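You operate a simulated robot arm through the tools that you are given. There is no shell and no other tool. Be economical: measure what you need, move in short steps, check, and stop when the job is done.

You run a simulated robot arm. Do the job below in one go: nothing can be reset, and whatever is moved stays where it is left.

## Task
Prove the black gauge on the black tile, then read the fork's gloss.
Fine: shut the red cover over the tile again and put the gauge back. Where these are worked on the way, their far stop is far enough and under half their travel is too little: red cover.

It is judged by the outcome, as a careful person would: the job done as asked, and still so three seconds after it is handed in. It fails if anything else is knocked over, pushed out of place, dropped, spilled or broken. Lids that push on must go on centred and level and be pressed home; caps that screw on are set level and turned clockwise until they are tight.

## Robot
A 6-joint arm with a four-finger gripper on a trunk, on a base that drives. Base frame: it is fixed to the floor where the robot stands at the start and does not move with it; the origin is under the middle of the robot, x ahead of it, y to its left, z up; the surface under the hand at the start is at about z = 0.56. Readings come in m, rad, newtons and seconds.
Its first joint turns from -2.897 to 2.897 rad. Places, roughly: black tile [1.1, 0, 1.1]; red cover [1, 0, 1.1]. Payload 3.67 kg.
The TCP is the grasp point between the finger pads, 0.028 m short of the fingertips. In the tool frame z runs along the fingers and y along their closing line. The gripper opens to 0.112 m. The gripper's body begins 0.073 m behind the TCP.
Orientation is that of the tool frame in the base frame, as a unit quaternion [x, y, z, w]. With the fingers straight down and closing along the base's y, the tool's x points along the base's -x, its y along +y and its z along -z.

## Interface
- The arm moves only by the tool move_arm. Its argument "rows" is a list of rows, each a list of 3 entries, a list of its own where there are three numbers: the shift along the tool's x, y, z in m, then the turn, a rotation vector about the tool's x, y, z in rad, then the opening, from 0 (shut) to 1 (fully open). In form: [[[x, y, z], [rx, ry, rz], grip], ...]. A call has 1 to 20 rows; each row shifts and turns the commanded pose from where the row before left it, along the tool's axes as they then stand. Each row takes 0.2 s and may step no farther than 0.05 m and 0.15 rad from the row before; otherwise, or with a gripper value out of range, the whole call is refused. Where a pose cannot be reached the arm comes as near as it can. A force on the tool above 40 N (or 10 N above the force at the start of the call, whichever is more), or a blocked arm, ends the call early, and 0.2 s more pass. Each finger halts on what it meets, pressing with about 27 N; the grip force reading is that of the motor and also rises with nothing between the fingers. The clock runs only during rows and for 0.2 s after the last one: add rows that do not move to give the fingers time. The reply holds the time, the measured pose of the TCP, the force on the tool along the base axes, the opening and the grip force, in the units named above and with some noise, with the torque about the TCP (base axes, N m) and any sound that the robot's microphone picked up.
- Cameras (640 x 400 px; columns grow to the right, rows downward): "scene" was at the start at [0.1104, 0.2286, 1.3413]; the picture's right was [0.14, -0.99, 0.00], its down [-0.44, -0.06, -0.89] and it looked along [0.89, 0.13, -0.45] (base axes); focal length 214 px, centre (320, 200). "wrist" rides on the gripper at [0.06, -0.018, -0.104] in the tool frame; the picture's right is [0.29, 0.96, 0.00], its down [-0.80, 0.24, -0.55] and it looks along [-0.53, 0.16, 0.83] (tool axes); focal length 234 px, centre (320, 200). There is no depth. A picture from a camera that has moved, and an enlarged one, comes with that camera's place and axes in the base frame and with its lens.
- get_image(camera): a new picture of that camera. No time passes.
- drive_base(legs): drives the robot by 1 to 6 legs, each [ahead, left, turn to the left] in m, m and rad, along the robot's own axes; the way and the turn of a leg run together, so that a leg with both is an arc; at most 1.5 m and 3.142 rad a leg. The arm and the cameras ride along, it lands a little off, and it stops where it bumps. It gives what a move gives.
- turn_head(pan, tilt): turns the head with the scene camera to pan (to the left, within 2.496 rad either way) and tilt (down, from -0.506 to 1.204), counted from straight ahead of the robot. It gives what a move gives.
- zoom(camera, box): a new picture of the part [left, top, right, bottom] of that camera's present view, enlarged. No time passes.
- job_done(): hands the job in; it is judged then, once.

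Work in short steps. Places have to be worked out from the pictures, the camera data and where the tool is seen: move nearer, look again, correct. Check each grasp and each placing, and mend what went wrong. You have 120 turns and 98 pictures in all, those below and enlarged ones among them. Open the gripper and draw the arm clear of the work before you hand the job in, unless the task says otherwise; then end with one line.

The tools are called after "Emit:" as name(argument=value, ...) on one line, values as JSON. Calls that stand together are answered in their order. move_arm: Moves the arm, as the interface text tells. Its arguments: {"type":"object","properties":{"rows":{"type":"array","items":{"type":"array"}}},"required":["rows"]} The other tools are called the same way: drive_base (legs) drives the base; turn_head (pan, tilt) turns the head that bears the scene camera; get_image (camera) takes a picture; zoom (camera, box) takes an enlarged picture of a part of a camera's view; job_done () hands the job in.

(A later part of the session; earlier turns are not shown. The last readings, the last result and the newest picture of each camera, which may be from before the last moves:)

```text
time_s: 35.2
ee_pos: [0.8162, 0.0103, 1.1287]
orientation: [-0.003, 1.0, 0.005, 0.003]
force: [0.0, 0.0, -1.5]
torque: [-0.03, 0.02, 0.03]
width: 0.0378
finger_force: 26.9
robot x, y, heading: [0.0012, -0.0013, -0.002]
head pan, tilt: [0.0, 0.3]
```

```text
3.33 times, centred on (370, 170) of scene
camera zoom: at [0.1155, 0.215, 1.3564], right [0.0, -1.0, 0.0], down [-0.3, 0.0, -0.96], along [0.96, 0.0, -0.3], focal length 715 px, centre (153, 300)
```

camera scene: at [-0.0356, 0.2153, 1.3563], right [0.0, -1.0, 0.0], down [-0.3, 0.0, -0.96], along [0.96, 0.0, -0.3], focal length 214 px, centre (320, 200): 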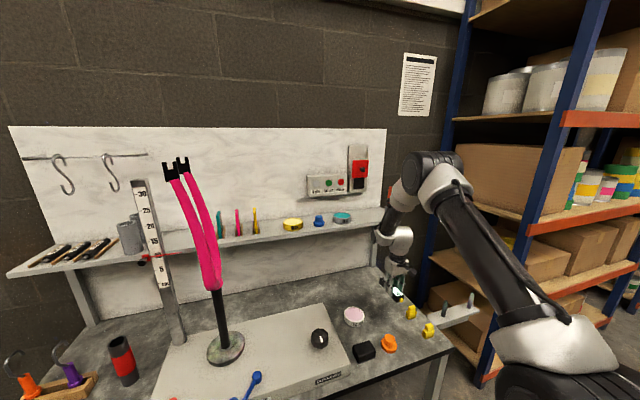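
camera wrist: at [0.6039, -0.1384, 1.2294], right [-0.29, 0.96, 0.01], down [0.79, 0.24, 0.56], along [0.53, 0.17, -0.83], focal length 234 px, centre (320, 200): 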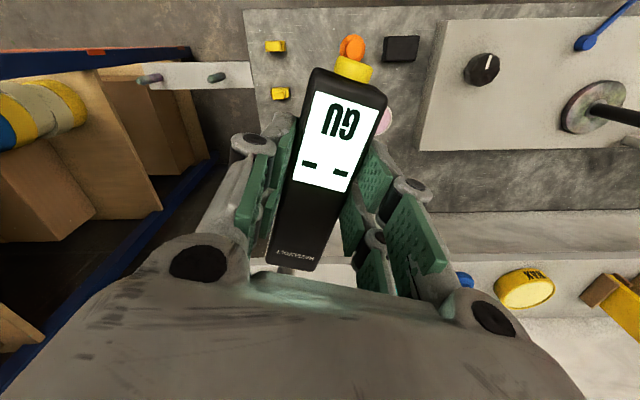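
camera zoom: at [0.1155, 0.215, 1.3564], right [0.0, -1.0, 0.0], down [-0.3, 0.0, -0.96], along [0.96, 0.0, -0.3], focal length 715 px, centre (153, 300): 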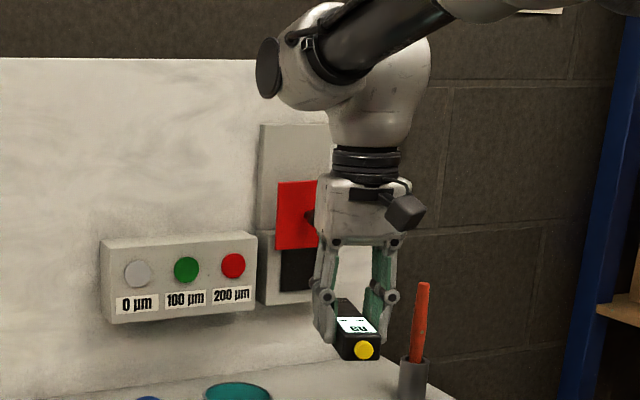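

Gauge axis is at y ≈ 0.012, z ≈ 1.104, in line with the tile. I advance in steps and check.

Emit:
move_arm(rows=[[[-0.03, 0, 0], [0, 0, 0], 0.15], [[-0.03, 0, 0], [0, 0, 0], 0.15], [[-0.03, 0, 0], [0, 0, 0], 0.15]])

Emit:
zoom(camera="scene", box=[320, 120, 420, 200])

Emit:
get_image(camera="wrist")

```text
time_s: 36.0
ee_pos: [0.9073, 0.0096, 1.1297]
orientation: [-0.002, 1.0, 0.006, 0.003]
force: [-0.5, -0.1, -1.5]
torque: [0.0, -0.03, -0.04]
width: 0.0377
finger_force: 26.6
robot x, y, heading: [0.0012, 0.0021, -0.002]
head pan, tilt: [0.0, 0.3]
```

```text
5.00 times, centred on (370, 160) of scene
camera zoom: at [0.115, 0.215, 1.3564], right [0.0, -1.0, 0.0], down [-0.3, 0.0, -0.96], along [0.96, 0.0, -0.3], focal length 1072 px, centre (70, 400)
```

zoom: 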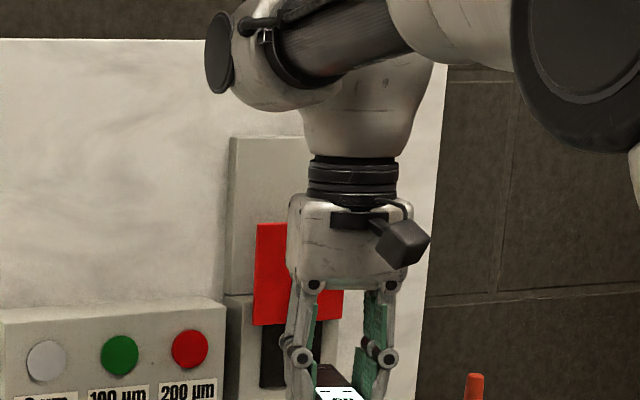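

```text
61 pictures are left
camera wrist: at [0.8451, -0.0106, 1.2327], right [-0.29, 0.96, 0.01], down [0.79, 0.24, 0.56], along [0.54, 0.17, -0.83], focal length 234 px, centre (320, 200)
```

wrist: 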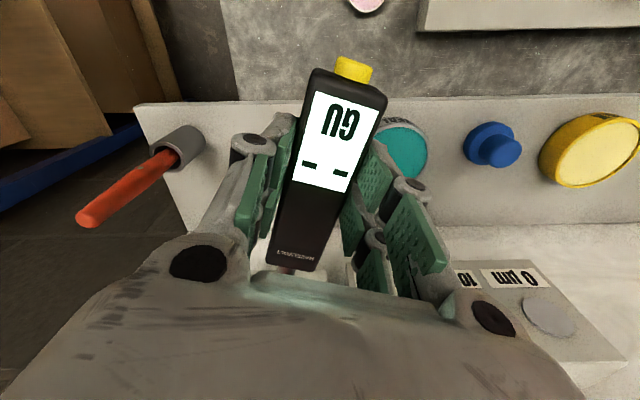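

Tip should be near x = 1.0. I advance in fine steps and watch the force.

Emit:
move_arm(rows=[[[-0.008, 0, 0], [0, 0, 0], 0.15], [[-0.008, 0, 0], [0, 0, 0], 0.15], [[-0.006, 0, 0], [0, 0, 0], 0.15], [[-0.004, 0, 0], [0, 0, 0], 0.15]])

Emit:
turn_head(pan=-0.1, tilt=0.35)

Emit:
zoom(camera="scene", box=[290, 130, 410, 220])

```text
time_s: 37.0
ee_pos: [0.9321, 0.0097, 1.1287]
orientation: [-0.002, 1.0, 0.006, 0.004]
force: [0.5, 0.1, -1.8]
torque: [-0.06, 0.03, 0.0]
width: 0.0378
finger_force: 26.6
robot x, y, heading: [0.006, 0.0002, -0.004]
head pan, tilt: [0.0, 0.3]
```

```text
time_s: 37.7
ee_pos: [0.9329, 0.0112, 1.1295]
orientation: [-0.001, 1.0, 0.005, 0.003]
force: [0.2, 0.7, -2.0]
torque: [-0.01, 0.03, 0.02]
width: 0.0377
finger_force: 26.9
robot x, y, heading: [0.0014, 0.0004, 0.002]
head pan, tilt: [-0.099, 0.351]
```

```text
4.44 times, centred on (350, 175) of scene
camera zoom: at [0.1147, 0.2058, 1.3517], right [-0.1, -0.99, 0.0], down [-0.34, 0.03, -0.94], along [0.93, -0.09, -0.34], focal length 953 px, centre (187, 311)
```

zoom: 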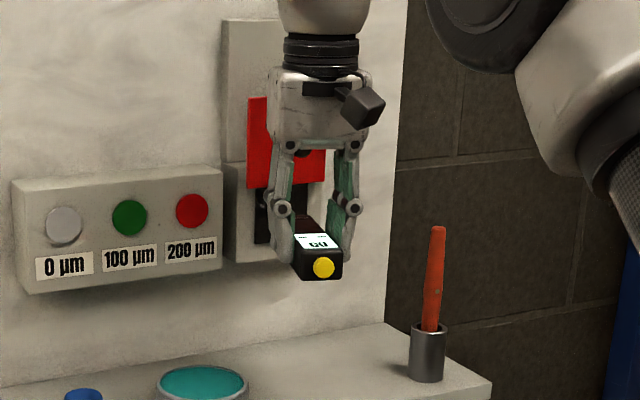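

No contact yet. I advance 9 mm more in 3 mm steps.

Emit:
move_arm(rows=[[[-0.003, 0, 0], [0, 0, 0], 0.15], [[-0.003, 0, 0], [0, 0, 0], 0.15], [[-0.003, 0, 0], [0, 0, 0], 0.15]])

Emit:
move_arm(rows=[[[-0.003, 0, 0], [0, 0, 0], 0.15], [[-0.003, 0, 0], [0, 0, 0], 0.15]])

Emit:
get_image(camera="wrist")

```text
time_s: 38.5
ee_pos: [0.9401, 0.0109, 1.1292]
orientation: [-0.003, 1.0, 0.006, 0.004]
force: [-0.4, 0.4, -1.1]
torque: [-0.01, 0.02, 0.02]
width: 0.0378
finger_force: 28.0
robot x, y, heading: [0.0046, -0.0017, -0.005]
head pan, tilt: [-0.099, 0.351]
```

```text
time_s: 39.1
ee_pos: [0.9458, 0.0097, 1.1286]
orientation: [-0.003, 1.0, 0.006, 0.003]
force: [-0.2, -1.2, -1.3]
torque: [-0.01, 0.03, -0.04]
width: 0.0378
finger_force: 27.2
robot x, y, heading: [0.0015, -0.0031, 0.0]
head pan, tilt: [-0.099, 0.351]
```

```text
59 pictures are left
camera wrist: at [0.8854, -0.01, 1.2323], right [-0.29, 0.96, 0.01], down [0.79, 0.24, 0.56], along [0.53, 0.17, -0.83], focal length 234 px, centre (320, 200)
```

wrist: 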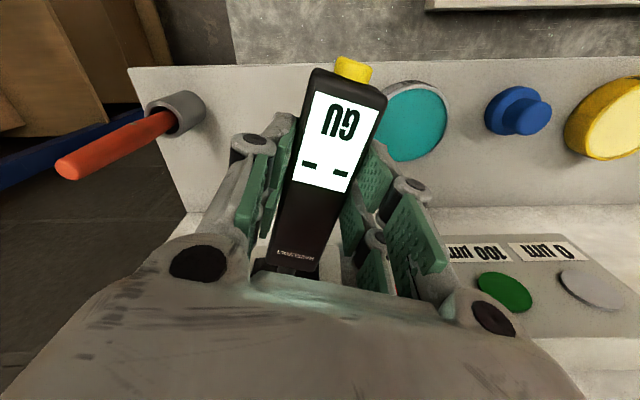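

The dark tile is right in front of the nose. Continuing in fine steps until contact.

Emit:
move_arm(rows=[[[-0.003, 0, 0], [0, 0, 0], 0.15], [[-0.003, 0, 0], [0, 0, 0], 0.15]])

Emit:
move_arm(rows=[[[-0.003, 0, 0], [0, 0, 0], 0.15], [[-0.003, 0, 0], [0, 0, 0], 0.15]])

Emit:
get_image(camera="wrist")

```text
time_s: 39.7
ee_pos: [0.953, 0.0105, 1.1296]
orientation: [-0.002, 1.0, 0.005, 0.004]
force: [-0.3, -0.2, -1.9]
torque: [0.0, 0.03, 0.02]
width: 0.0379
finger_force: 26.8
robot x, y, heading: [0.001, 0.0015, -0.003]
head pan, tilt: [-0.099, 0.351]
```

```text
time_s: 40.3
ee_pos: [0.956, 0.0098, 1.1293]
orientation: [-0.002, 1.0, 0.004, 0.002]
force: [-30.7, -6.0, -3.6]
torque: [-0.12, 0.92, -0.32]
width: 0.038
finger_force: 27.3
robot x, y, heading: [-0.0022, -0.0011, 0.003]
head pan, tilt: [-0.099, 0.351]
```

```text
58 pictures are left
camera wrist: at [0.8955, -0.0103, 1.2329], right [-0.29, 0.96, 0.01], down [0.79, 0.24, 0.56], along [0.53, 0.17, -0.83], focal length 234 px, centre (320, 200)
```

wrist: 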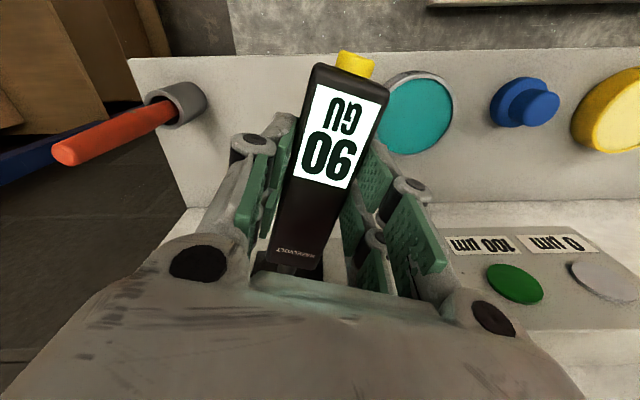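

Contact: the display reads 90 GU on the tile. I hold a moment, then back away.

Emit:
move_arm(rows=[[[0, 0, 0], [0, 0, 0], 0.15], [[0, 0, 0], [0, 0, 0], 0.15], [[0, 0, 0], [0, 0, 0], 0.15], [[0, 0, 0], [0, 0, 0], 0.15]])

Emit:
get_image(camera="wrist")

Emit:
move_arm(rows=[[[0.005, 0, 0], [0, 0, 0], 0.15], [[0.03, 0, 0], [0, 0, 0], 0.15], [[0.04, 0, 0], [0, 0, 0], 0.15], [[0.04, 0, 0], [0, 0, 0], 0.15], [[0.04, 0, 0], [0, 0, 0], 0.15], [[0.04, 0, 0], [0, 0, 0], 0.15]])

Emit:
get_image(camera="wrist")

Emit:
turn_head(pan=0.45, tilt=0.35)

Emit:
get_image(camera="scene")

```text
time_s: 41.3
ee_pos: [0.9572, 0.0101, 1.13]
orientation: [-0.001, 1.0, 0.005, 0.003]
force: [-28.9, -8.8, -4.1]
torque: [-0.21, 0.99, -0.65]
width: 0.0375
finger_force: 26.9
robot x, y, heading: [0.0044, -0.0026, -0.0]
head pan, tilt: [-0.099, 0.351]
```

```text
57 pictures are left
camera wrist: at [0.8961, -0.0103, 1.2334], right [-0.29, 0.96, 0.01], down [0.79, 0.24, 0.56], along [0.53, 0.17, -0.83], focal length 234 px, centre (320, 200)
```

wrist: 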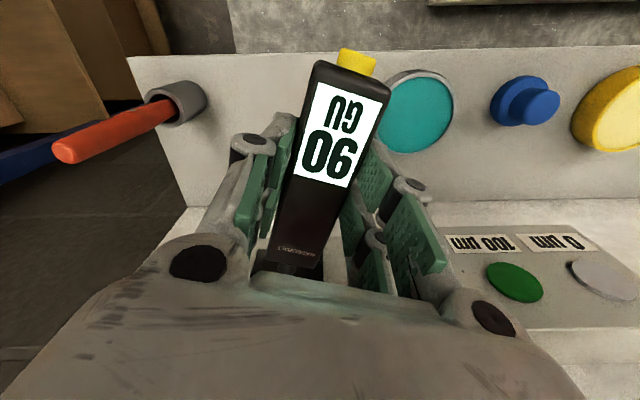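

```text
time_s: 42.7
ee_pos: [0.7637, 0.008, 1.1283]
orientation: [-0.003, 1.0, 0.006, 0.003]
force: [1.5, -0.6, -2.5]
torque: [-0.01, 0.07, -0.02]
width: 0.0376
finger_force: 26.9
robot x, y, heading: [0.0057, -0.0014, -0.002]
head pan, tilt: [-0.099, 0.351]
```

```text
56 pictures are left
camera wrist: at [0.7025, -0.0122, 1.2315], right [-0.29, 0.96, 0.01], down [0.79, 0.24, 0.56], along [0.53, 0.17, -0.83], focal length 234 px, centre (320, 200)
```

wrist: 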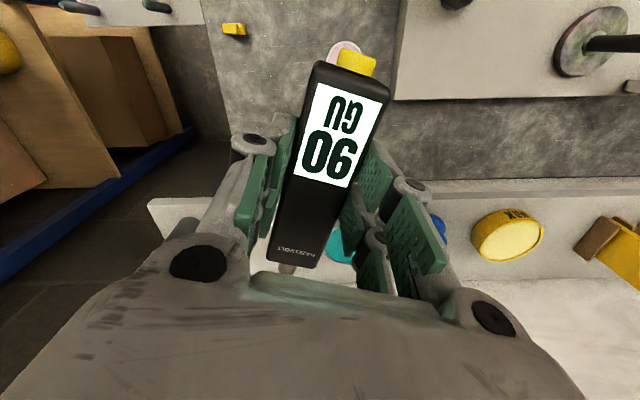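

```text
time_s: 43.6
ee_pos: [0.7645, 0.0067, 1.129]
orientation: [-0.003, 1.0, 0.005, 0.003]
force: [0.3, -1.2, -2.3]
torque: [0.03, 0.01, 0.0]
width: 0.038
finger_force: 27.3
robot x, y, heading: [-0.0023, -0.004, -0.006]
head pan, tilt: [0.45, 0.351]
```

```text
55 pictures are left
camera scene: at [0.106, 0.2555, 1.3516], right [0.43, -0.9, 0.0], down [-0.31, -0.15, -0.94], along [0.85, 0.41, -0.34], focal length 214 px, centre (320, 200)
```

scene: 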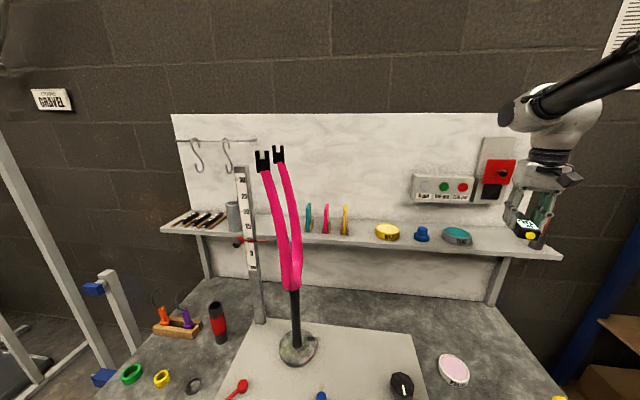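

The 90 reading is kept. The fork stands near (0.5,0.57); reaching it over the robot's head side is awkward, so I look left and down to check room for driving sideways.

Emit:
turn_head(pan=1.3, tilt=0.8)

Emit:
get_image(camera="scene")

Emit:
turn_head(pan=0.4, tilt=1.0)

Emit:
get_image(camera="scene")

```text
time_s: 44.8
ee_pos: [0.7638, 0.0083, 1.1281]
orientation: [-0.003, 1.0, 0.006, 0.004]
force: [0.3, 0.4, -1.6]
torque: [0.0, 0.03, 0.01]
width: 0.0376
finger_force: 26.9
robot x, y, heading: [0.0044, -0.0025, -0.002]
head pan, tilt: [1.3, 0.799]
```

```text
54 pictures are left
camera scene: at [0.0438, 0.2929, 1.312], right [0.96, -0.27, 0.0], down [-0.19, -0.69, -0.7], along [0.19, 0.67, -0.72], focal length 214 px, centre (320, 200)
```

scene: 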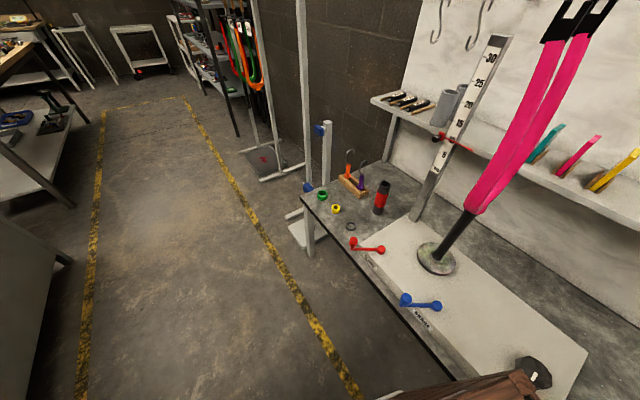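

```text
time_s: 46.0
ee_pos: [0.7631, 0.008, 1.1286]
orientation: [-0.002, 1.0, 0.006, 0.003]
force: [-0.2, -0.1, -1.1]
torque: [-0.01, 0.0, 0.02]
width: 0.0376
finger_force: 27.3
robot x, y, heading: [0.0022, 0.0031, 0.001]
head pan, tilt: [0.4, 1.0]
```

```text
53 pictures are left
camera scene: at [0.0862, 0.2422, 1.2969], right [0.39, -0.92, 0.0], down [-0.78, -0.33, -0.54], along [0.5, 0.21, -0.84], focal length 214 px, centre (320, 200)
```

scene: 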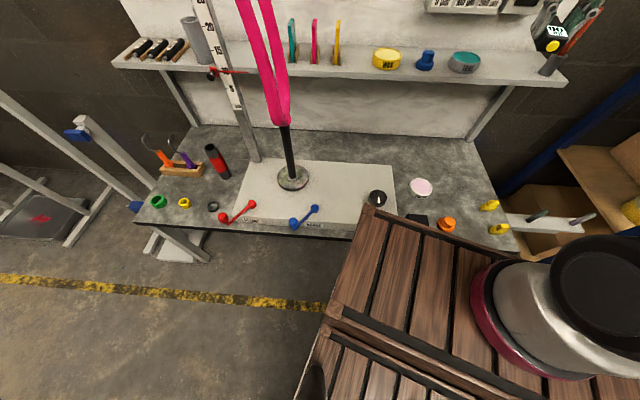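

The table is skewed about 17° (yaw 0.306) and the left floor is free. Plan: retract the arm, back off 0.3, turn left 0.305, then drive left to face the fork. First retract the arm.

Emit:
move_arm(rows=[[[0.04, 0, 0], [0, 0, 0], 0.15], [[0.04, 0, 0], [0, 0, 0], 0.15], [[0.03, 0, 0], [0, 0, 0], 0.15]])

Emit:
drive_base(legs=[[-0.3, 0, 0], [0, 0, 0.305]])

Emit:
turn_head(pan=0.2, tilt=0.35)

Emit:
get_image(camera="scene")

```text
time_s: 46.8
ee_pos: [0.6544, 0.0078, 1.1266]
orientation: [-0.002, 1.0, 0.006, 0.003]
force: [-0.3, -0.3, -2.0]
torque: [0.0, 0.08, 0.01]
width: 0.0378
finger_force: 27.2
robot x, y, heading: [0.0037, 0.0007, -0.0]
head pan, tilt: [0.4, 1.0]
```

```text
time_s: 49.9
ee_pos: [0.323, 0.2044, 1.1278]
orientation: [-0.156, 0.988, 0.005, 0.003]
force: [0.3, -0.9, -1.4]
torque: [0.01, 0.03, -0.01]
width: 0.0379
finger_force: 26.3
robot x, y, heading: [-0.2953, 0.0022, 0.303]
head pan, tilt: [0.4, 1.0]
```

```text
time_s: 50.9
ee_pos: [0.3233, 0.2064, 1.1287]
orientation: [-0.156, 0.988, 0.006, 0.002]
force: [-1.3, -0.2, -0.8]
torque: [0.0, 0.03, -0.01]
width: 0.0376
finger_force: 27.5
robot x, y, heading: [-0.2966, 0.0015, 0.308]
head pan, tilt: [0.201, 0.351]
```

```text
52 pictures are left
camera scene: at [-0.2604, 0.257, 1.3516], right [0.49, -0.87, 0.0], down [-0.3, -0.17, -0.94], along [0.82, 0.46, -0.34], focal length 214 px, centre (320, 200)
```

scene: 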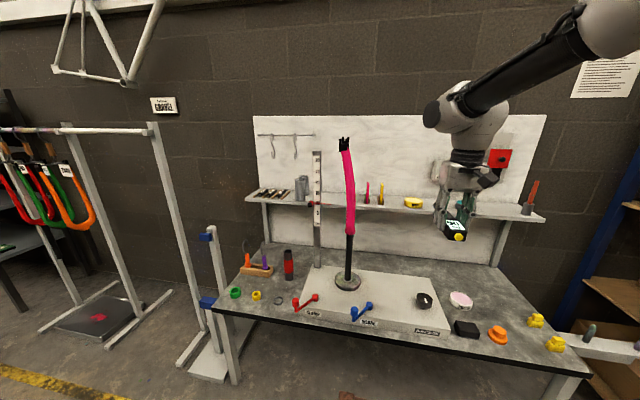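

Robot is at heading 0.305, the fork's blades overlap straight along the depth axis at v ≈ 0.37 (skewed frame), while the hand is at v ≈ 0.10. I drive left 0.27.

Emit:
drive_base(legs=[[0, 0.27, 0]])

Emit:
get_image(camera="scene")

Emit:
get_image(camera="wrist")

```text
time_s: 52.8
ee_pos: [0.2409, 0.4654, 1.1285]
orientation: [-0.155, 0.988, 0.006, 0.002]
force: [0.2, 0.3, -1.6]
torque: [0.01, 0.03, -0.03]
width: 0.0373
finger_force: 27.4
robot x, y, heading: [-0.377, 0.2608, 0.31]
head pan, tilt: [0.201, 0.351]
```

```text
51 pictures are left
camera scene: at [-0.3421, 0.516, 1.3516], right [0.49, -0.87, 0.0], down [-0.3, -0.17, -0.94], along [0.82, 0.46, -0.34], focal length 214 px, centre (320, 200)
```

scene: 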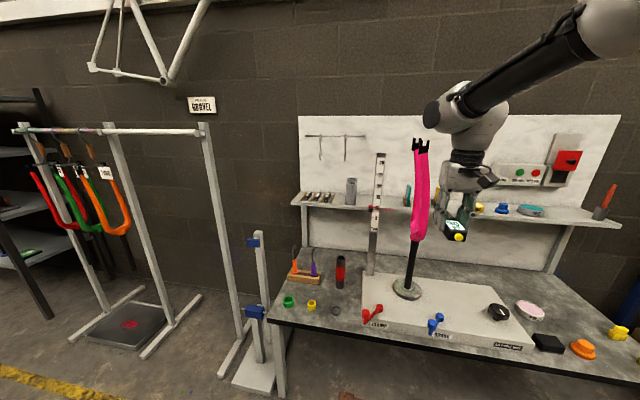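

```text
50 pictures are left
camera wrist: at [0.1883, 0.4276, 1.2307], right [-0.57, 0.82, 0.01], down [0.68, 0.47, 0.56], along [0.46, 0.32, -0.83], focal length 234 px, centre (320, 200)
```

wrist: 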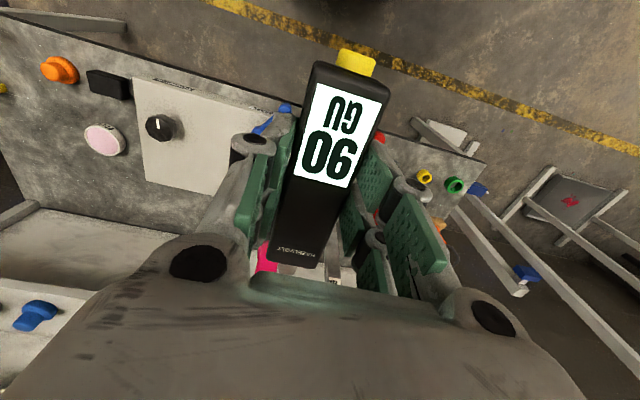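

I zoom in on the fork to triangulate the near blade against the previous view.

Emit:
zoom(camera="scene", box=[380, 130, 480, 250])

```text
3.33 times, centred on (430, 190) of scene
camera zoom: at [-0.3421, 0.516, 1.3516], right [0.49, -0.87, 0.0], down [-0.3, -0.17, -0.94], along [0.82, 0.46, -0.34], focal length 715 px, centre (-47, 233)
```

zoom: 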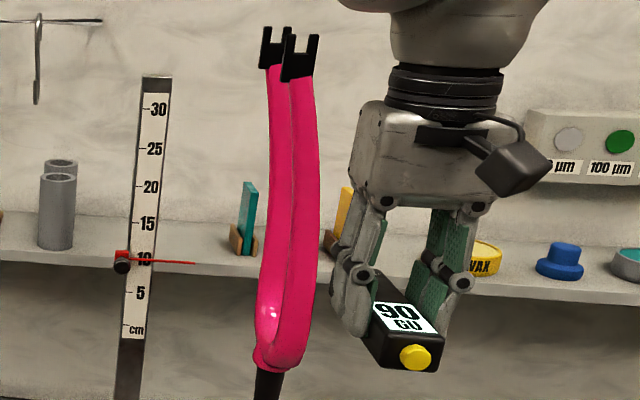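

Near blade at z 1.11 is about u 0.645, v 0.373; the nose line is v 0.372. I advance 0.11 m and look.

Emit:
move_arm(rows=[[[-0.04, 0, 0], [0, 0, 0], 0.15], [[-0.04, 0, 0], [0, 0, 0], 0.15], [[-0.03, 0, 0], [0, 0, 0], 0.15]])

Emit:
zoom(camera="scene", box=[390, 150, 470, 250])

Emit:
get_image(camera="wrist")

```text
time_s: 53.6
ee_pos: [0.3475, 0.4977, 1.1291]
orientation: [-0.156, 0.988, 0.006, 0.003]
force: [-0.2, -0.5, -1.2]
torque: [0.02, -0.03, -0.02]
width: 0.0378
finger_force: 27.3
robot x, y, heading: [-0.3754, 0.2608, 0.307]
head pan, tilt: [0.201, 0.351]
```

```text
4.00 times, centred on (430, 200) of scene
camera zoom: at [-0.3425, 0.5158, 1.3517], right [0.48, -0.87, 0.0], down [-0.3, -0.17, -0.94], along [0.82, 0.46, -0.34], focal length 858 px, centre (-120, 200)
```

zoom: 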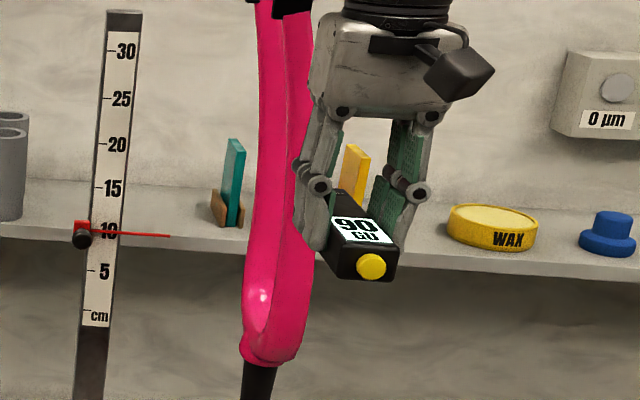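

```text
47 pictures are left
camera wrist: at [0.2938, 0.4607, 1.2324], right [-0.57, 0.82, 0.01], down [0.68, 0.47, 0.56], along [0.46, 0.33, -0.83], focal length 234 px, centre (320, 200)
```

wrist: 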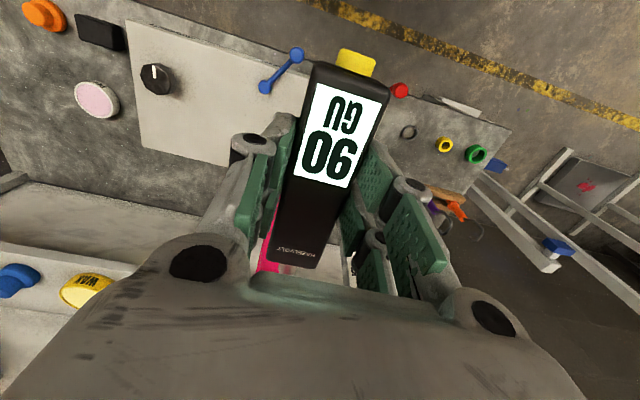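

The projected contact point lands on the near blade's middle. I advance 0.03 m, then in fine steps.

Emit:
move_arm(rows=[[[-0.012, 0, 0], [0, 0, 0], 0.15], [[-0.01, 0, 0], [0, 0, 0], 0.15], [[-0.008, 0, 0], [0, 0, 0], 0.15]])

Emit:
move_arm(rows=[[[-0.003, 0, 0], [0, 0, 0], 0.15], [[-0.003, 0, 0], [0, 0, 0], 0.15], [[-0.002, 0, 0], [0, 0, 0], 0.15]])

Emit:
get_image(camera="wrist")

```text
time_s: 54.4
ee_pos: [0.3759, 0.5081, 1.1282]
orientation: [-0.155, 0.988, 0.005, 0.003]
force: [0.0, 0.3, -0.8]
torque: [0.01, 0.01, -0.03]
width: 0.0378
finger_force: 27.3
robot x, y, heading: [-0.3759, 0.258, 0.3]
head pan, tilt: [0.201, 0.351]
```

```text
time_s: 55.2
ee_pos: [0.3802, 0.5102, 1.1287]
orientation: [-0.156, 0.988, 0.006, 0.001]
force: [-28.1, -8.1, 0.7]
torque: [-0.18, 0.58, 0.04]
width: 0.0377
finger_force: 27.2
robot x, y, heading: [-0.3785, 0.2611, 0.306]
head pan, tilt: [0.201, 0.351]
```

```text
46 pictures are left
camera wrist: at [0.3268, 0.4724, 1.2323], right [-0.57, 0.82, 0.01], down [0.69, 0.47, 0.56], along [0.46, 0.32, -0.83], focal length 234 px, centre (320, 200)
```

wrist: 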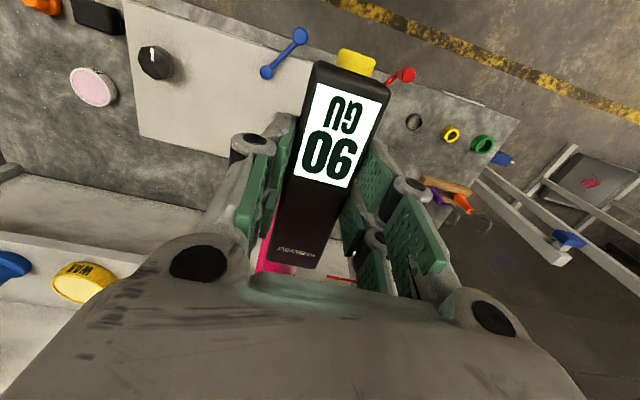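

Contact with the fork (about 29 N) but the display still shows 90. I hold a second and look again.

Emit:
move_arm(rows=[[[0, 0, 0], [0, 0, 0], 0.15], [[0, 0, 0], [0, 0, 0], 0.15], [[0, 0, 0], [0, 0, 0], 0.15], [[0, 0, 0], [0, 0, 0], 0.15], [[0, 0, 0], [0, 0, 0], 0.15]])

Emit:
zoom(camera="wrist", box=[220, 40, 420, 300])

Emit:
zoom(camera="scene", box=[390, 150, 470, 250])

```text
time_s: 56.4
ee_pos: [0.3813, 0.509, 1.1297]
orientation: [-0.156, 0.988, 0.006, 0.003]
force: [-29.3, -5.3, -3.7]
torque: [-0.19, 0.97, 0.3]
width: 0.0376
finger_force: 27.0
robot x, y, heading: [-0.376, 0.2621, 0.305]
head pan, tilt: [0.201, 0.351]
```

```text
1.54 times, centred on (320, 170) of wrist
camera zoom: at [0.328, 0.4729, 1.2325], right [-0.57, 0.82, 0.01], down [0.68, 0.47, 0.56], along [0.46, 0.32, -0.83], focal length 360 px, centre (320, 246)
```

zoom: 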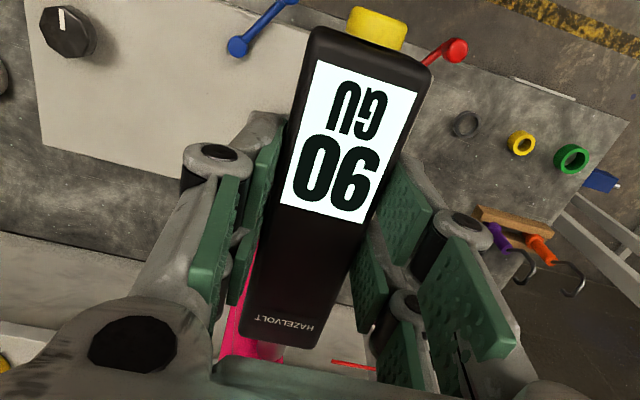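

```text
4.00 times, centred on (430, 200) of scene
camera zoom: at [-0.3432, 0.5158, 1.3517], right [0.49, -0.87, 0.0], down [-0.3, -0.17, -0.94], along [0.82, 0.46, -0.34], focal length 858 px, centre (-120, 200)
```

zoom: 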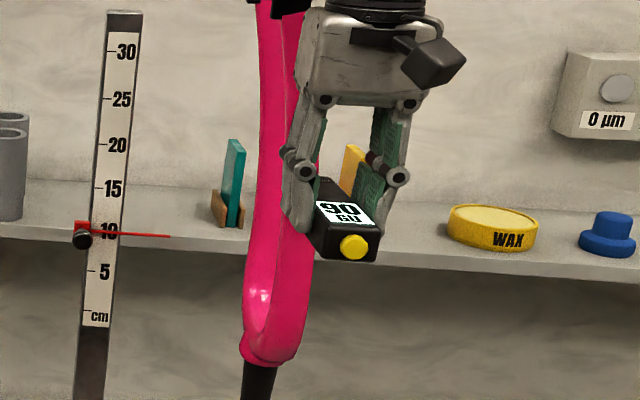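

The pink blade's centre seems about 13 mm to the -v side of the nose, so the touch is off-centre. I back off 12 mm, shift, and touch again.

Emit:
move_arm(rows=[[[0.012, 0, 0], [0, 0, 0], 0.15], [[0, -0.012, 0], [0, 0, 0], 0.15], [[0, 0, 0], [0, 0, 0], 0.15]])

Emit:
get_image(camera="wrist")

Emit:
move_arm(rows=[[[-0.006, 0, 0], [0, 0, 0], 0.15], [[-0.003, 0, 0], [0, 0, 0], 0.15], [[-0.002, 0, 0], [0, 0, 0], 0.15]])

Emit:
get_image(camera="wrist")

```text
time_s: 57.2
ee_pos: [0.375, 0.4949, 1.1287]
orientation: [-0.156, 0.988, 0.006, 0.003]
force: [1.0, -0.1, -1.5]
torque: [0.0, 0.01, 0.0]
width: 0.0374
finger_force: 26.8
robot x, y, heading: [-0.3772, 0.2587, 0.304]
head pan, tilt: [0.201, 0.351]
```

```text
43 pictures are left
camera wrist: at [0.322, 0.4577, 1.2319], right [-0.57, 0.82, 0.01], down [0.68, 0.47, 0.56], along [0.46, 0.32, -0.83], focal length 234 px, centre (320, 200)
```

wrist: 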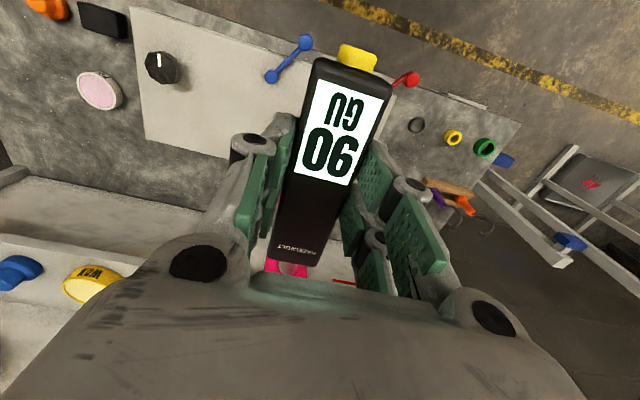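

```text
time_s: 58.0
ee_pos: [0.3843, 0.4989, 1.13]
orientation: [-0.156, 0.988, 0.005, 0.002]
force: [-7.8, -2.8, 0.3]
torque: [-0.01, 0.01, 0.04]
width: 0.0377
finger_force: 26.4
robot x, y, heading: [-0.3765, 0.2591, 0.306]
head pan, tilt: [0.201, 0.351]
```

```text
42 pictures are left
camera wrist: at [0.3312, 0.4613, 1.2321], right [-0.57, 0.82, 0.01], down [0.68, 0.47, 0.56], along [0.46, 0.32, -0.83], focal length 234 px, centre (320, 200)
```

wrist: 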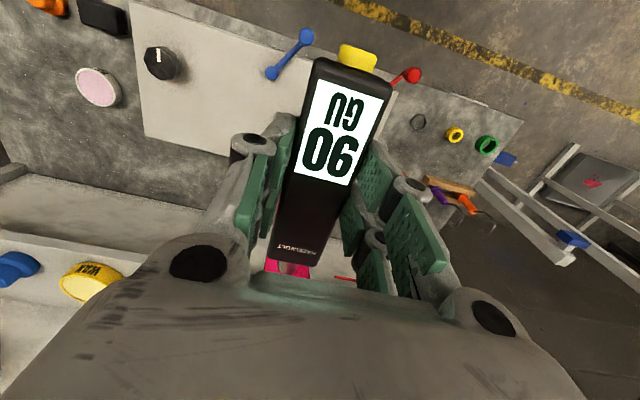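

Pink is now centred on the nose with light contact (8 N). I press 2 mm more and look.

Emit:
move_arm(rows=[[[-0.002, 0, 0], [0, 0, 0], 0.15], [[0, 0, 0], [0, 0, 0], 0.15], [[0, 0, 0], [0, 0, 0], 0.15]])

Emit:
zoom(camera="wrist", box=[220, 40, 420, 300])

```text
time_s: 58.8
ee_pos: [0.3848, 0.4983, 1.1291]
orientation: [-0.156, 0.988, 0.006, 0.002]
force: [-28.8, -8.1, -0.4]
torque: [-0.16, 0.75, 0.23]
width: 0.0378
finger_force: 27.5
robot x, y, heading: [-0.3745, 0.2568, 0.306]
head pan, tilt: [0.201, 0.351]
```

```text
1.54 times, centred on (320, 170) of wrist
camera zoom: at [0.3321, 0.4614, 1.2322], right [-0.57, 0.82, 0.01], down [0.68, 0.47, 0.56], along [0.46, 0.32, -0.83], focal length 360 px, centre (320, 246)
```

zoom: 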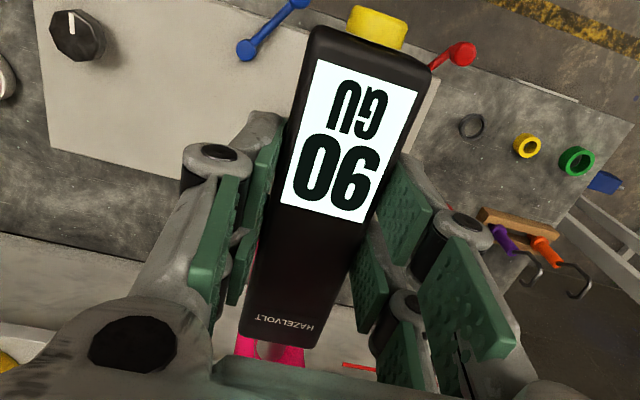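

The nose is definitely touching (torque matches) but the reading stays 90. The ruler's red pointer marks the 10 cm station at z ≈ 1.0, so I'll try there: back off, lower 0.105 m and look.

Emit:
move_arm(rows=[[[0.03, 0, 0], [0, 0, 0], 0.15], [[0, -0.004, 0.035], [0, 0, 0], 0.15], [[0, -0.003, 0.035], [0, 0, 0], 0.15], [[0, 0, 0.035], [0, 0, 0], 0.15]])

Emit:
zoom(camera="wrist", box=[220, 40, 420, 300])

Emit:
zoom(camera="scene", box=[350, 130, 470, 260])

```text
time_s: 59.8
ee_pos: [0.3595, 0.4843, 1.0229]
orientation: [-0.155, 0.988, 0.006, 0.004]
force: [-0.5, -0.4, -2.5]
torque: [-0.01, 0.02, -0.02]
width: 0.0375
finger_force: 27.0
robot x, y, heading: [-0.3737, 0.26, 0.309]
head pan, tilt: [0.201, 0.351]
```

```text
1.54 times, centred on (320, 170) of wrist
camera zoom: at [0.307, 0.4465, 1.1256], right [-0.57, 0.82, 0.01], down [0.68, 0.47, 0.56], along [0.46, 0.33, -0.83], focal length 360 px, centre (320, 246)
```

zoom: 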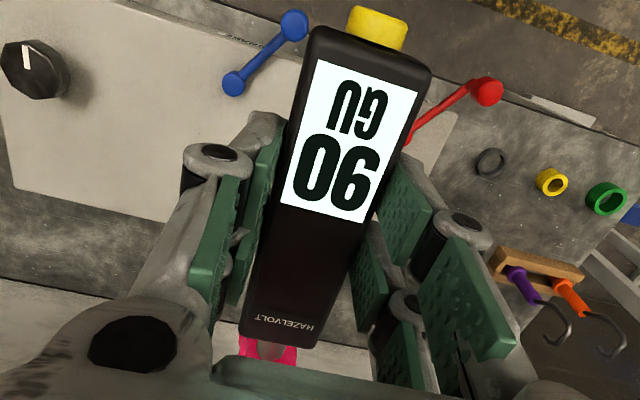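

```text
3.08 times, centred on (410, 195) of scene
camera zoom: at [-0.3422, 0.5159, 1.3517], right [0.48, -0.87, 0.0], down [-0.3, -0.17, -0.94], along [0.82, 0.46, -0.34], focal length 660 px, centre (43, 215)
```

zoom: 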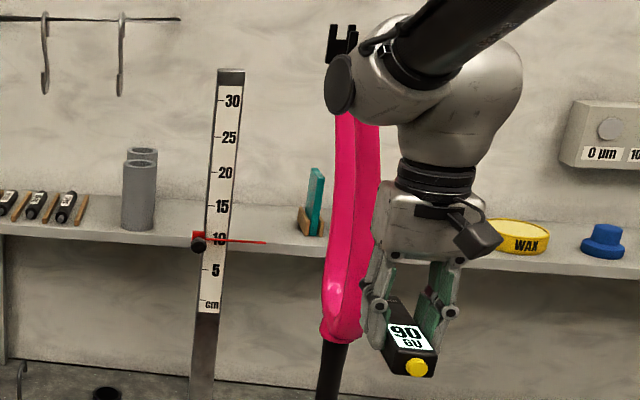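

Pink is centred at the lower station too. I advance to touch there.

Emit:
move_arm(rows=[[[-0.01, 0, 0], [0, 0, 0], 0.15], [[-0.01, 0, 0], [0, 0, 0], 0.15], [[-0.005, 0, 0], [0, 0, 0], 0.15]])

Emit:
move_arm(rows=[[[-0.003, 0, 0], [0, 0, 0], 0.15], [[-0.003, 0, 0], [0, 0, 0], 0.15]])

Emit:
zoom(camera="wrist", box=[220, 40, 420, 300])

```text
time_s: 60.6
ee_pos: [0.3844, 0.4919, 1.0223]
orientation: [-0.156, 0.988, 0.005, 0.002]
force: [-3.2, -0.5, -2.0]
torque: [-0.06, 0.17, 0.01]
width: 0.0379
finger_force: 27.2
robot x, y, heading: [-0.3758, 0.2577, 0.301]
head pan, tilt: [0.201, 0.351]
```

```text
time_s: 61.2
ee_pos: [0.3877, 0.4938, 1.0238]
orientation: [-0.155, 0.988, 0.005, 0.001]
force: [-29.0, -8.3, -2.8]
torque: [-0.25, 0.83, 0.14]
width: 0.0378
finger_force: 26.9
robot x, y, heading: [-0.3754, 0.2585, 0.308]
head pan, tilt: [0.201, 0.351]
```

```text
1.54 times, centred on (320, 170) of wrist
camera zoom: at [0.3353, 0.456, 1.1264], right [-0.57, 0.82, 0.01], down [0.69, 0.47, 0.56], along [0.46, 0.32, -0.83], focal length 360 px, centre (320, 246)
```

zoom: 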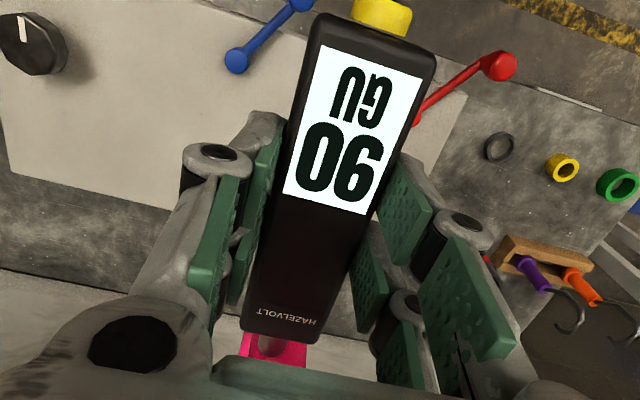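

Contact here as well with no change yet; I hold still for 2.5 s and recheck.

Emit:
move_arm(rows=[[[0, 0, 0], [0, 0, 0], 0.15], [[0, 0, 0], [0, 0, 0], 0.15], [[0, 0, 0], [0, 0, 0], 0.15], [[0, 0, 0], [0, 0, 0], 0.15], [[0, 0, 0], [0, 0, 0], 0.15], [[0, 0, 0], [0, 0, 0], 0.15], [[0, 0, 0], [0, 0, 0], 0.15], [[0, 0, 0], [0, 0, 0], 0.15], [[0, 0, 0], [0, 0, 0], 0.15], [[0, 0, 0], [0, 0, 0], 0.15], [[0, 0, 0], [0, 0, 0], 0.15], [[0, 0, 0], [0, 0, 0], 0.15]])

Emit:
zoom(camera="wrist", box=[240, 50, 400, 290])

```text
time_s: 63.8
ee_pos: [0.3894, 0.4931, 1.0245]
orientation: [-0.156, 0.988, 0.006, 0.003]
force: [-26.7, -10.8, -2.2]
torque: [-0.3, 0.74, -0.15]
width: 0.0379
finger_force: 27.0
robot x, y, heading: [-0.3776, 0.2622, 0.304]
head pan, tilt: [0.201, 0.351]
```

```text
1.67 times, centred on (320, 170) of wrist
camera zoom: at [0.3364, 0.4562, 1.127], right [-0.57, 0.82, 0.01], down [0.68, 0.47, 0.56], along [0.46, 0.32, -0.83], focal length 390 px, centre (320, 250)
```

zoom: 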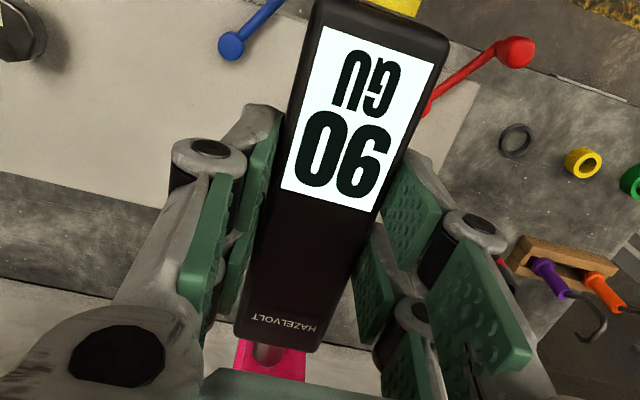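

Still 90. I back off and inspect the fork closely for a marked spot or different finish, checking the display out of contact too.

Emit:
move_arm(rows=[[[0.005, 0, 0], [0, 0, 0], 0.15], [[0.03, 0, 0], [0, 0, 0], 0.15], [[0.04, 0, 0], [0, 0, 0], 0.15], [[0.04, -0.03, 0], [0, 0, 0], 0.15], [[0, -0.04, 0], [0, 0, 0], 0.15], [[0, -0.04, 0], [0, 0, 0], 0.15]])

Emit:
zoom(camera="scene", box=[395, 130, 445, 250])

Emit:
zoom(camera="wrist", box=[220, 0, 640, 300])

```text
time_s: 65.2
ee_pos: [0.3138, 0.3545, 1.0213]
orientation: [-0.157, 0.988, 0.006, 0.003]
force: [0.1, 0.1, -1.8]
torque: [-0.01, 0.01, -0.02]
width: 0.0378
finger_force: 26.9
robot x, y, heading: [-0.3784, 0.2595, 0.31]
head pan, tilt: [0.201, 0.351]
```

```text
3.33 times, centred on (420, 190) of scene
camera zoom: at [-0.3424, 0.5162, 1.3516], right [0.49, -0.87, 0.0], down [-0.3, -0.17, -0.94], along [0.82, 0.46, -0.34], focal length 715 px, centre (-13, 233)
```

zoom: 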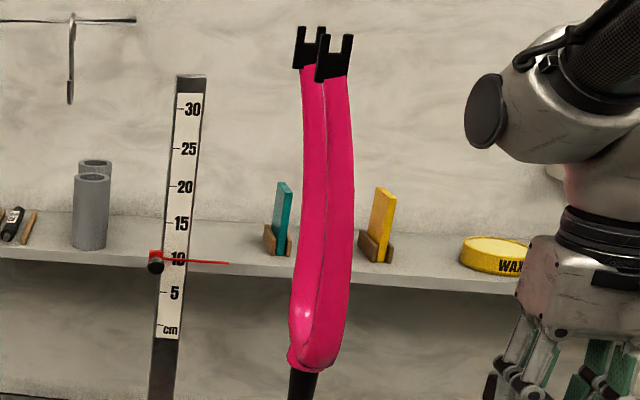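

```text
1.33 times, centred on (430, 150) of wrist
camera zoom: at [0.262, 0.3168, 1.1244], right [-0.57, 0.82, 0.01], down [0.68, 0.47, 0.56], along [0.46, 0.33, -0.83], focal length 312 px, centre (173, 267)
```

zoom: 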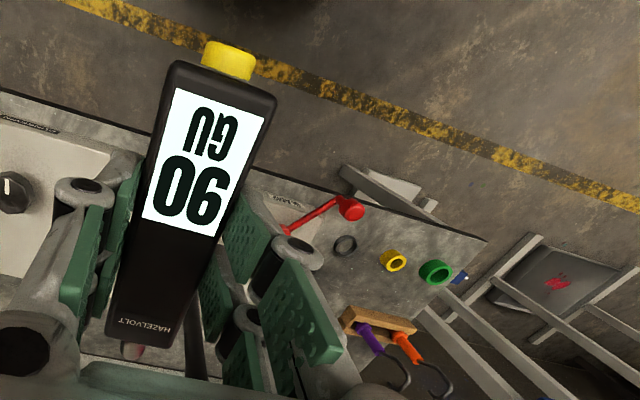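

No mark on the fork. I'll try the blade's other face: turn the gauge 90° so the nose points along +v, and approach the near blade's right side.

Emit:
move_arm(rows=[[[0, 0, -0.03], [0, 0, -0.1428], 0.15], [[0, 0, -0.03], [0, 0, -0.1428], 0.15], [[0, 0, -0.02], [0, 0, -0.1428], 0.15], [[0, 0, 0], [0, 0, -0.1428], 0.15], [[0, 0, 0], [0, 0, -0.1428], 0.15], [[0, 0, 0], [0, 0, -0.1428], 0.15], [[0, 0, 0], [0, 0, -0.1428], 0.15], [[0, 0, 0], [0, 0, -0.1428], 0.15], [[0, 0, 0], [0, 0, -0.1428], 0.15], [[0, 0, 0], [0, 0, -0.1428], 0.15], [[0, 0, 0], [0, 0, -0.1428], 0.15]])

Emit:
get_image(camera="scene")

```text
time_s: 67.6
ee_pos: [0.3136, 0.3537, 1.1011]
orientation: [0.808, -0.589, -0.002, -0.005]
force: [-0.5, -0.1, -1.5]
torque: [0.01, 0.0, 0.0]
width: 0.0377
finger_force: 27.4
robot x, y, heading: [-0.3772, 0.2613, 0.305]
head pan, tilt: [0.201, 0.351]
```

```text
34 pictures are left
camera scene: at [-0.342, 0.5159, 1.3516], right [0.49, -0.87, 0.0], down [-0.3, -0.17, -0.94], along [0.82, 0.46, -0.34], focal length 214 px, centre (320, 200)
```

scene: 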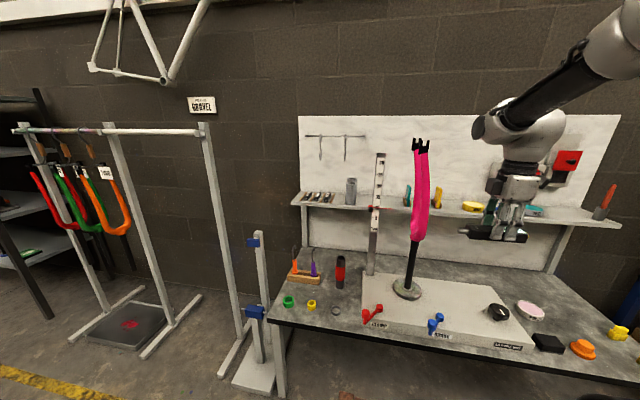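

Nose now points left. I move +u 0.217 with 4 cm of side clearance, then look.

Emit:
move_arm(rows=[[[0.04, 0, 0], [0, 0, 0], 0.15], [[0, -0.044, 0], [0, 0, 0], 0.15], [[0, -0.044, 0], [0, 0, 0], 0.15], [[0, -0.044, 0], [0, 0, 0], 0.15], [[0, -0.044, 0], [0, 0, 0], 0.15], [[0, -0.041, 0], [0, 0, 0], 0.15]])

Emit:
zoom(camera="scene", box=[380, 120, 500, 250])

Emit:
get_image(camera="wrist")

```text
time_s: 69.0
ee_pos: [0.5313, 0.3814, 1.1016]
orientation: [0.809, -0.588, -0.002, -0.007]
force: [0.0, 0.8, 0.0]
torque: [0.01, -0.08, 0.01]
width: 0.0378
finger_force: 27.0
robot x, y, heading: [-0.3775, 0.2582, 0.304]
head pan, tilt: [0.201, 0.351]
```

```text
3.08 times, centred on (440, 185) of scene
camera zoom: at [-0.3425, 0.5158, 1.3517], right [0.48, -0.87, 0.0], down [-0.3, -0.17, -0.94], along [0.82, 0.46, -0.34], focal length 660 px, centre (-49, 246)
```

zoom: 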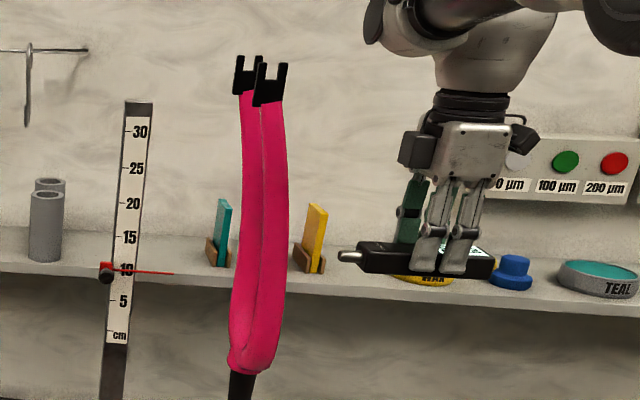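

```text
32 pictures are left
camera wrist: at [0.5666, 0.3283, 1.2056], right [-0.82, -0.57, -0.01], down [-0.48, 0.68, 0.56], along [-0.31, 0.47, -0.83], focal length 234 px, centre (320, 200)
```

wrist: 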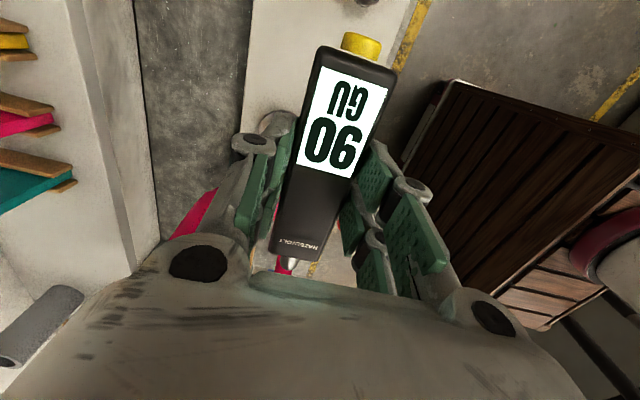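

The silver nose is clearly aimed at the near blade, ~7 cm away. I advance.

Emit:
move_arm(rows=[[[-0.02, 0, 0], [0, 0, 0], 0.15], [[-0.015, 0, 0], [0, 0, 0], 0.15], [[-0.005, 0, 0], [0, 0, 0], 0.15]])

Emit:
zoom(camera="scene", box=[390, 150, 470, 240])

```text
time_s: 69.8
ee_pos: [0.5208, 0.42, 1.1026]
orientation: [0.809, -0.588, -0.002, -0.005]
force: [1.1, 0.2, -2.0]
torque: [-0.01, -0.03, 0.0]
width: 0.0376
finger_force: 27.7
robot x, y, heading: [-0.3767, 0.2578, 0.308]
head pan, tilt: [0.201, 0.351]
```

```text
4.44 times, centred on (430, 195) of scene
camera zoom: at [-0.3419, 0.5159, 1.3517], right [0.48, -0.87, 0.0], down [-0.3, -0.17, -0.94], along [0.82, 0.46, -0.34], focal length 953 px, centre (-169, 222)
```

zoom: 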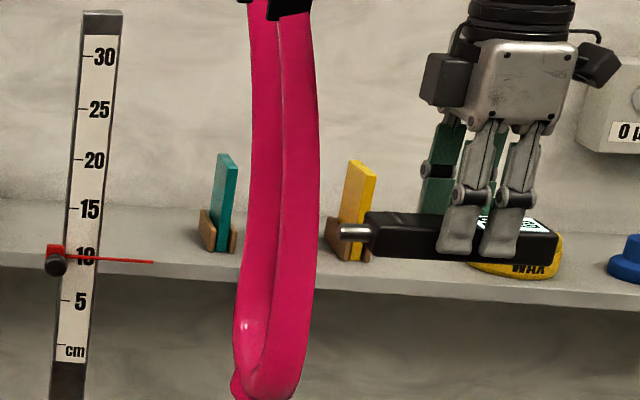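

About 22 mm remain. I close in and touch.

Emit:
move_arm(rows=[[[-0.01, 0, 0], [0, 0, 0], 0.15], [[-0.006, 0, 0], [0, 0, 0], 0.15], [[-0.003, 0, 0], [0, 0, 0], 0.15]])

Emit:
move_arm(rows=[[[-0.003, 0, 0], [0, 0, 0], 0.15], [[-0.002, 0, 0], [0, 0, 0], 0.15], [[0, 0, 0], [0, 0, 0], 0.15]])

Emit:
get_image(camera="wrist")

Emit:
zoom(camera="scene", box=[390, 150, 470, 240])

```text
time_s: 70.6
ee_pos: [0.5157, 0.4366, 1.1027]
orientation: [0.809, -0.588, -0.001, -0.005]
force: [1.0, -7.6, -1.1]
torque: [-0.16, -0.04, 0.05]
width: 0.038
finger_force: 27.2
robot x, y, heading: [-0.3788, 0.2562, 0.301]
head pan, tilt: [0.201, 0.351]
```

```text
time_s: 71.4
ee_pos: [0.5131, 0.4415, 1.1026]
orientation: [0.809, -0.588, -0.003, -0.005]
force: [3.4, -18.4, -2.0]
torque: [-0.55, -0.09, 0.27]
width: 0.0379
finger_force: 26.8
robot x, y, heading: [-0.3815, 0.2591, 0.307]
head pan, tilt: [0.201, 0.351]
```

```text
30 pictures are left
camera wrist: at [0.5479, 0.3881, 1.2062], right [-0.82, -0.57, -0.01], down [-0.47, 0.68, 0.56], along [-0.31, 0.47, -0.83], focal length 234 px, centre (320, 200)
```

wrist: 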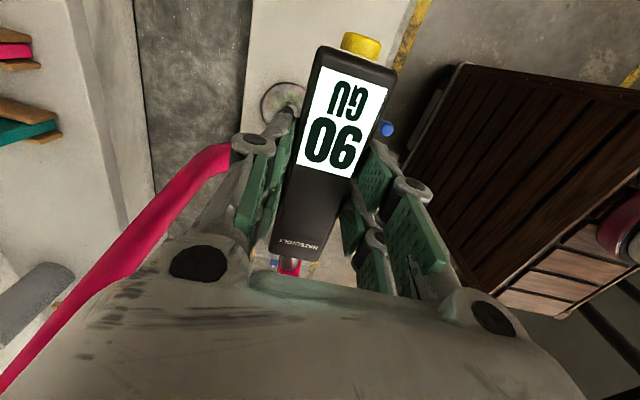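

```text
4.44 times, centred on (430, 195) of scene
camera zoom: at [-0.3418, 0.515, 1.3518], right [0.48, -0.87, 0.0], down [-0.3, -0.17, -0.94], along [0.82, 0.46, -0.34], focal length 953 px, centre (-169, 222)
```

zoom: 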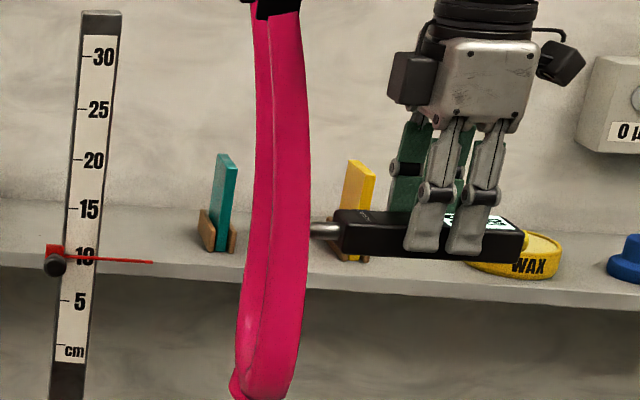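

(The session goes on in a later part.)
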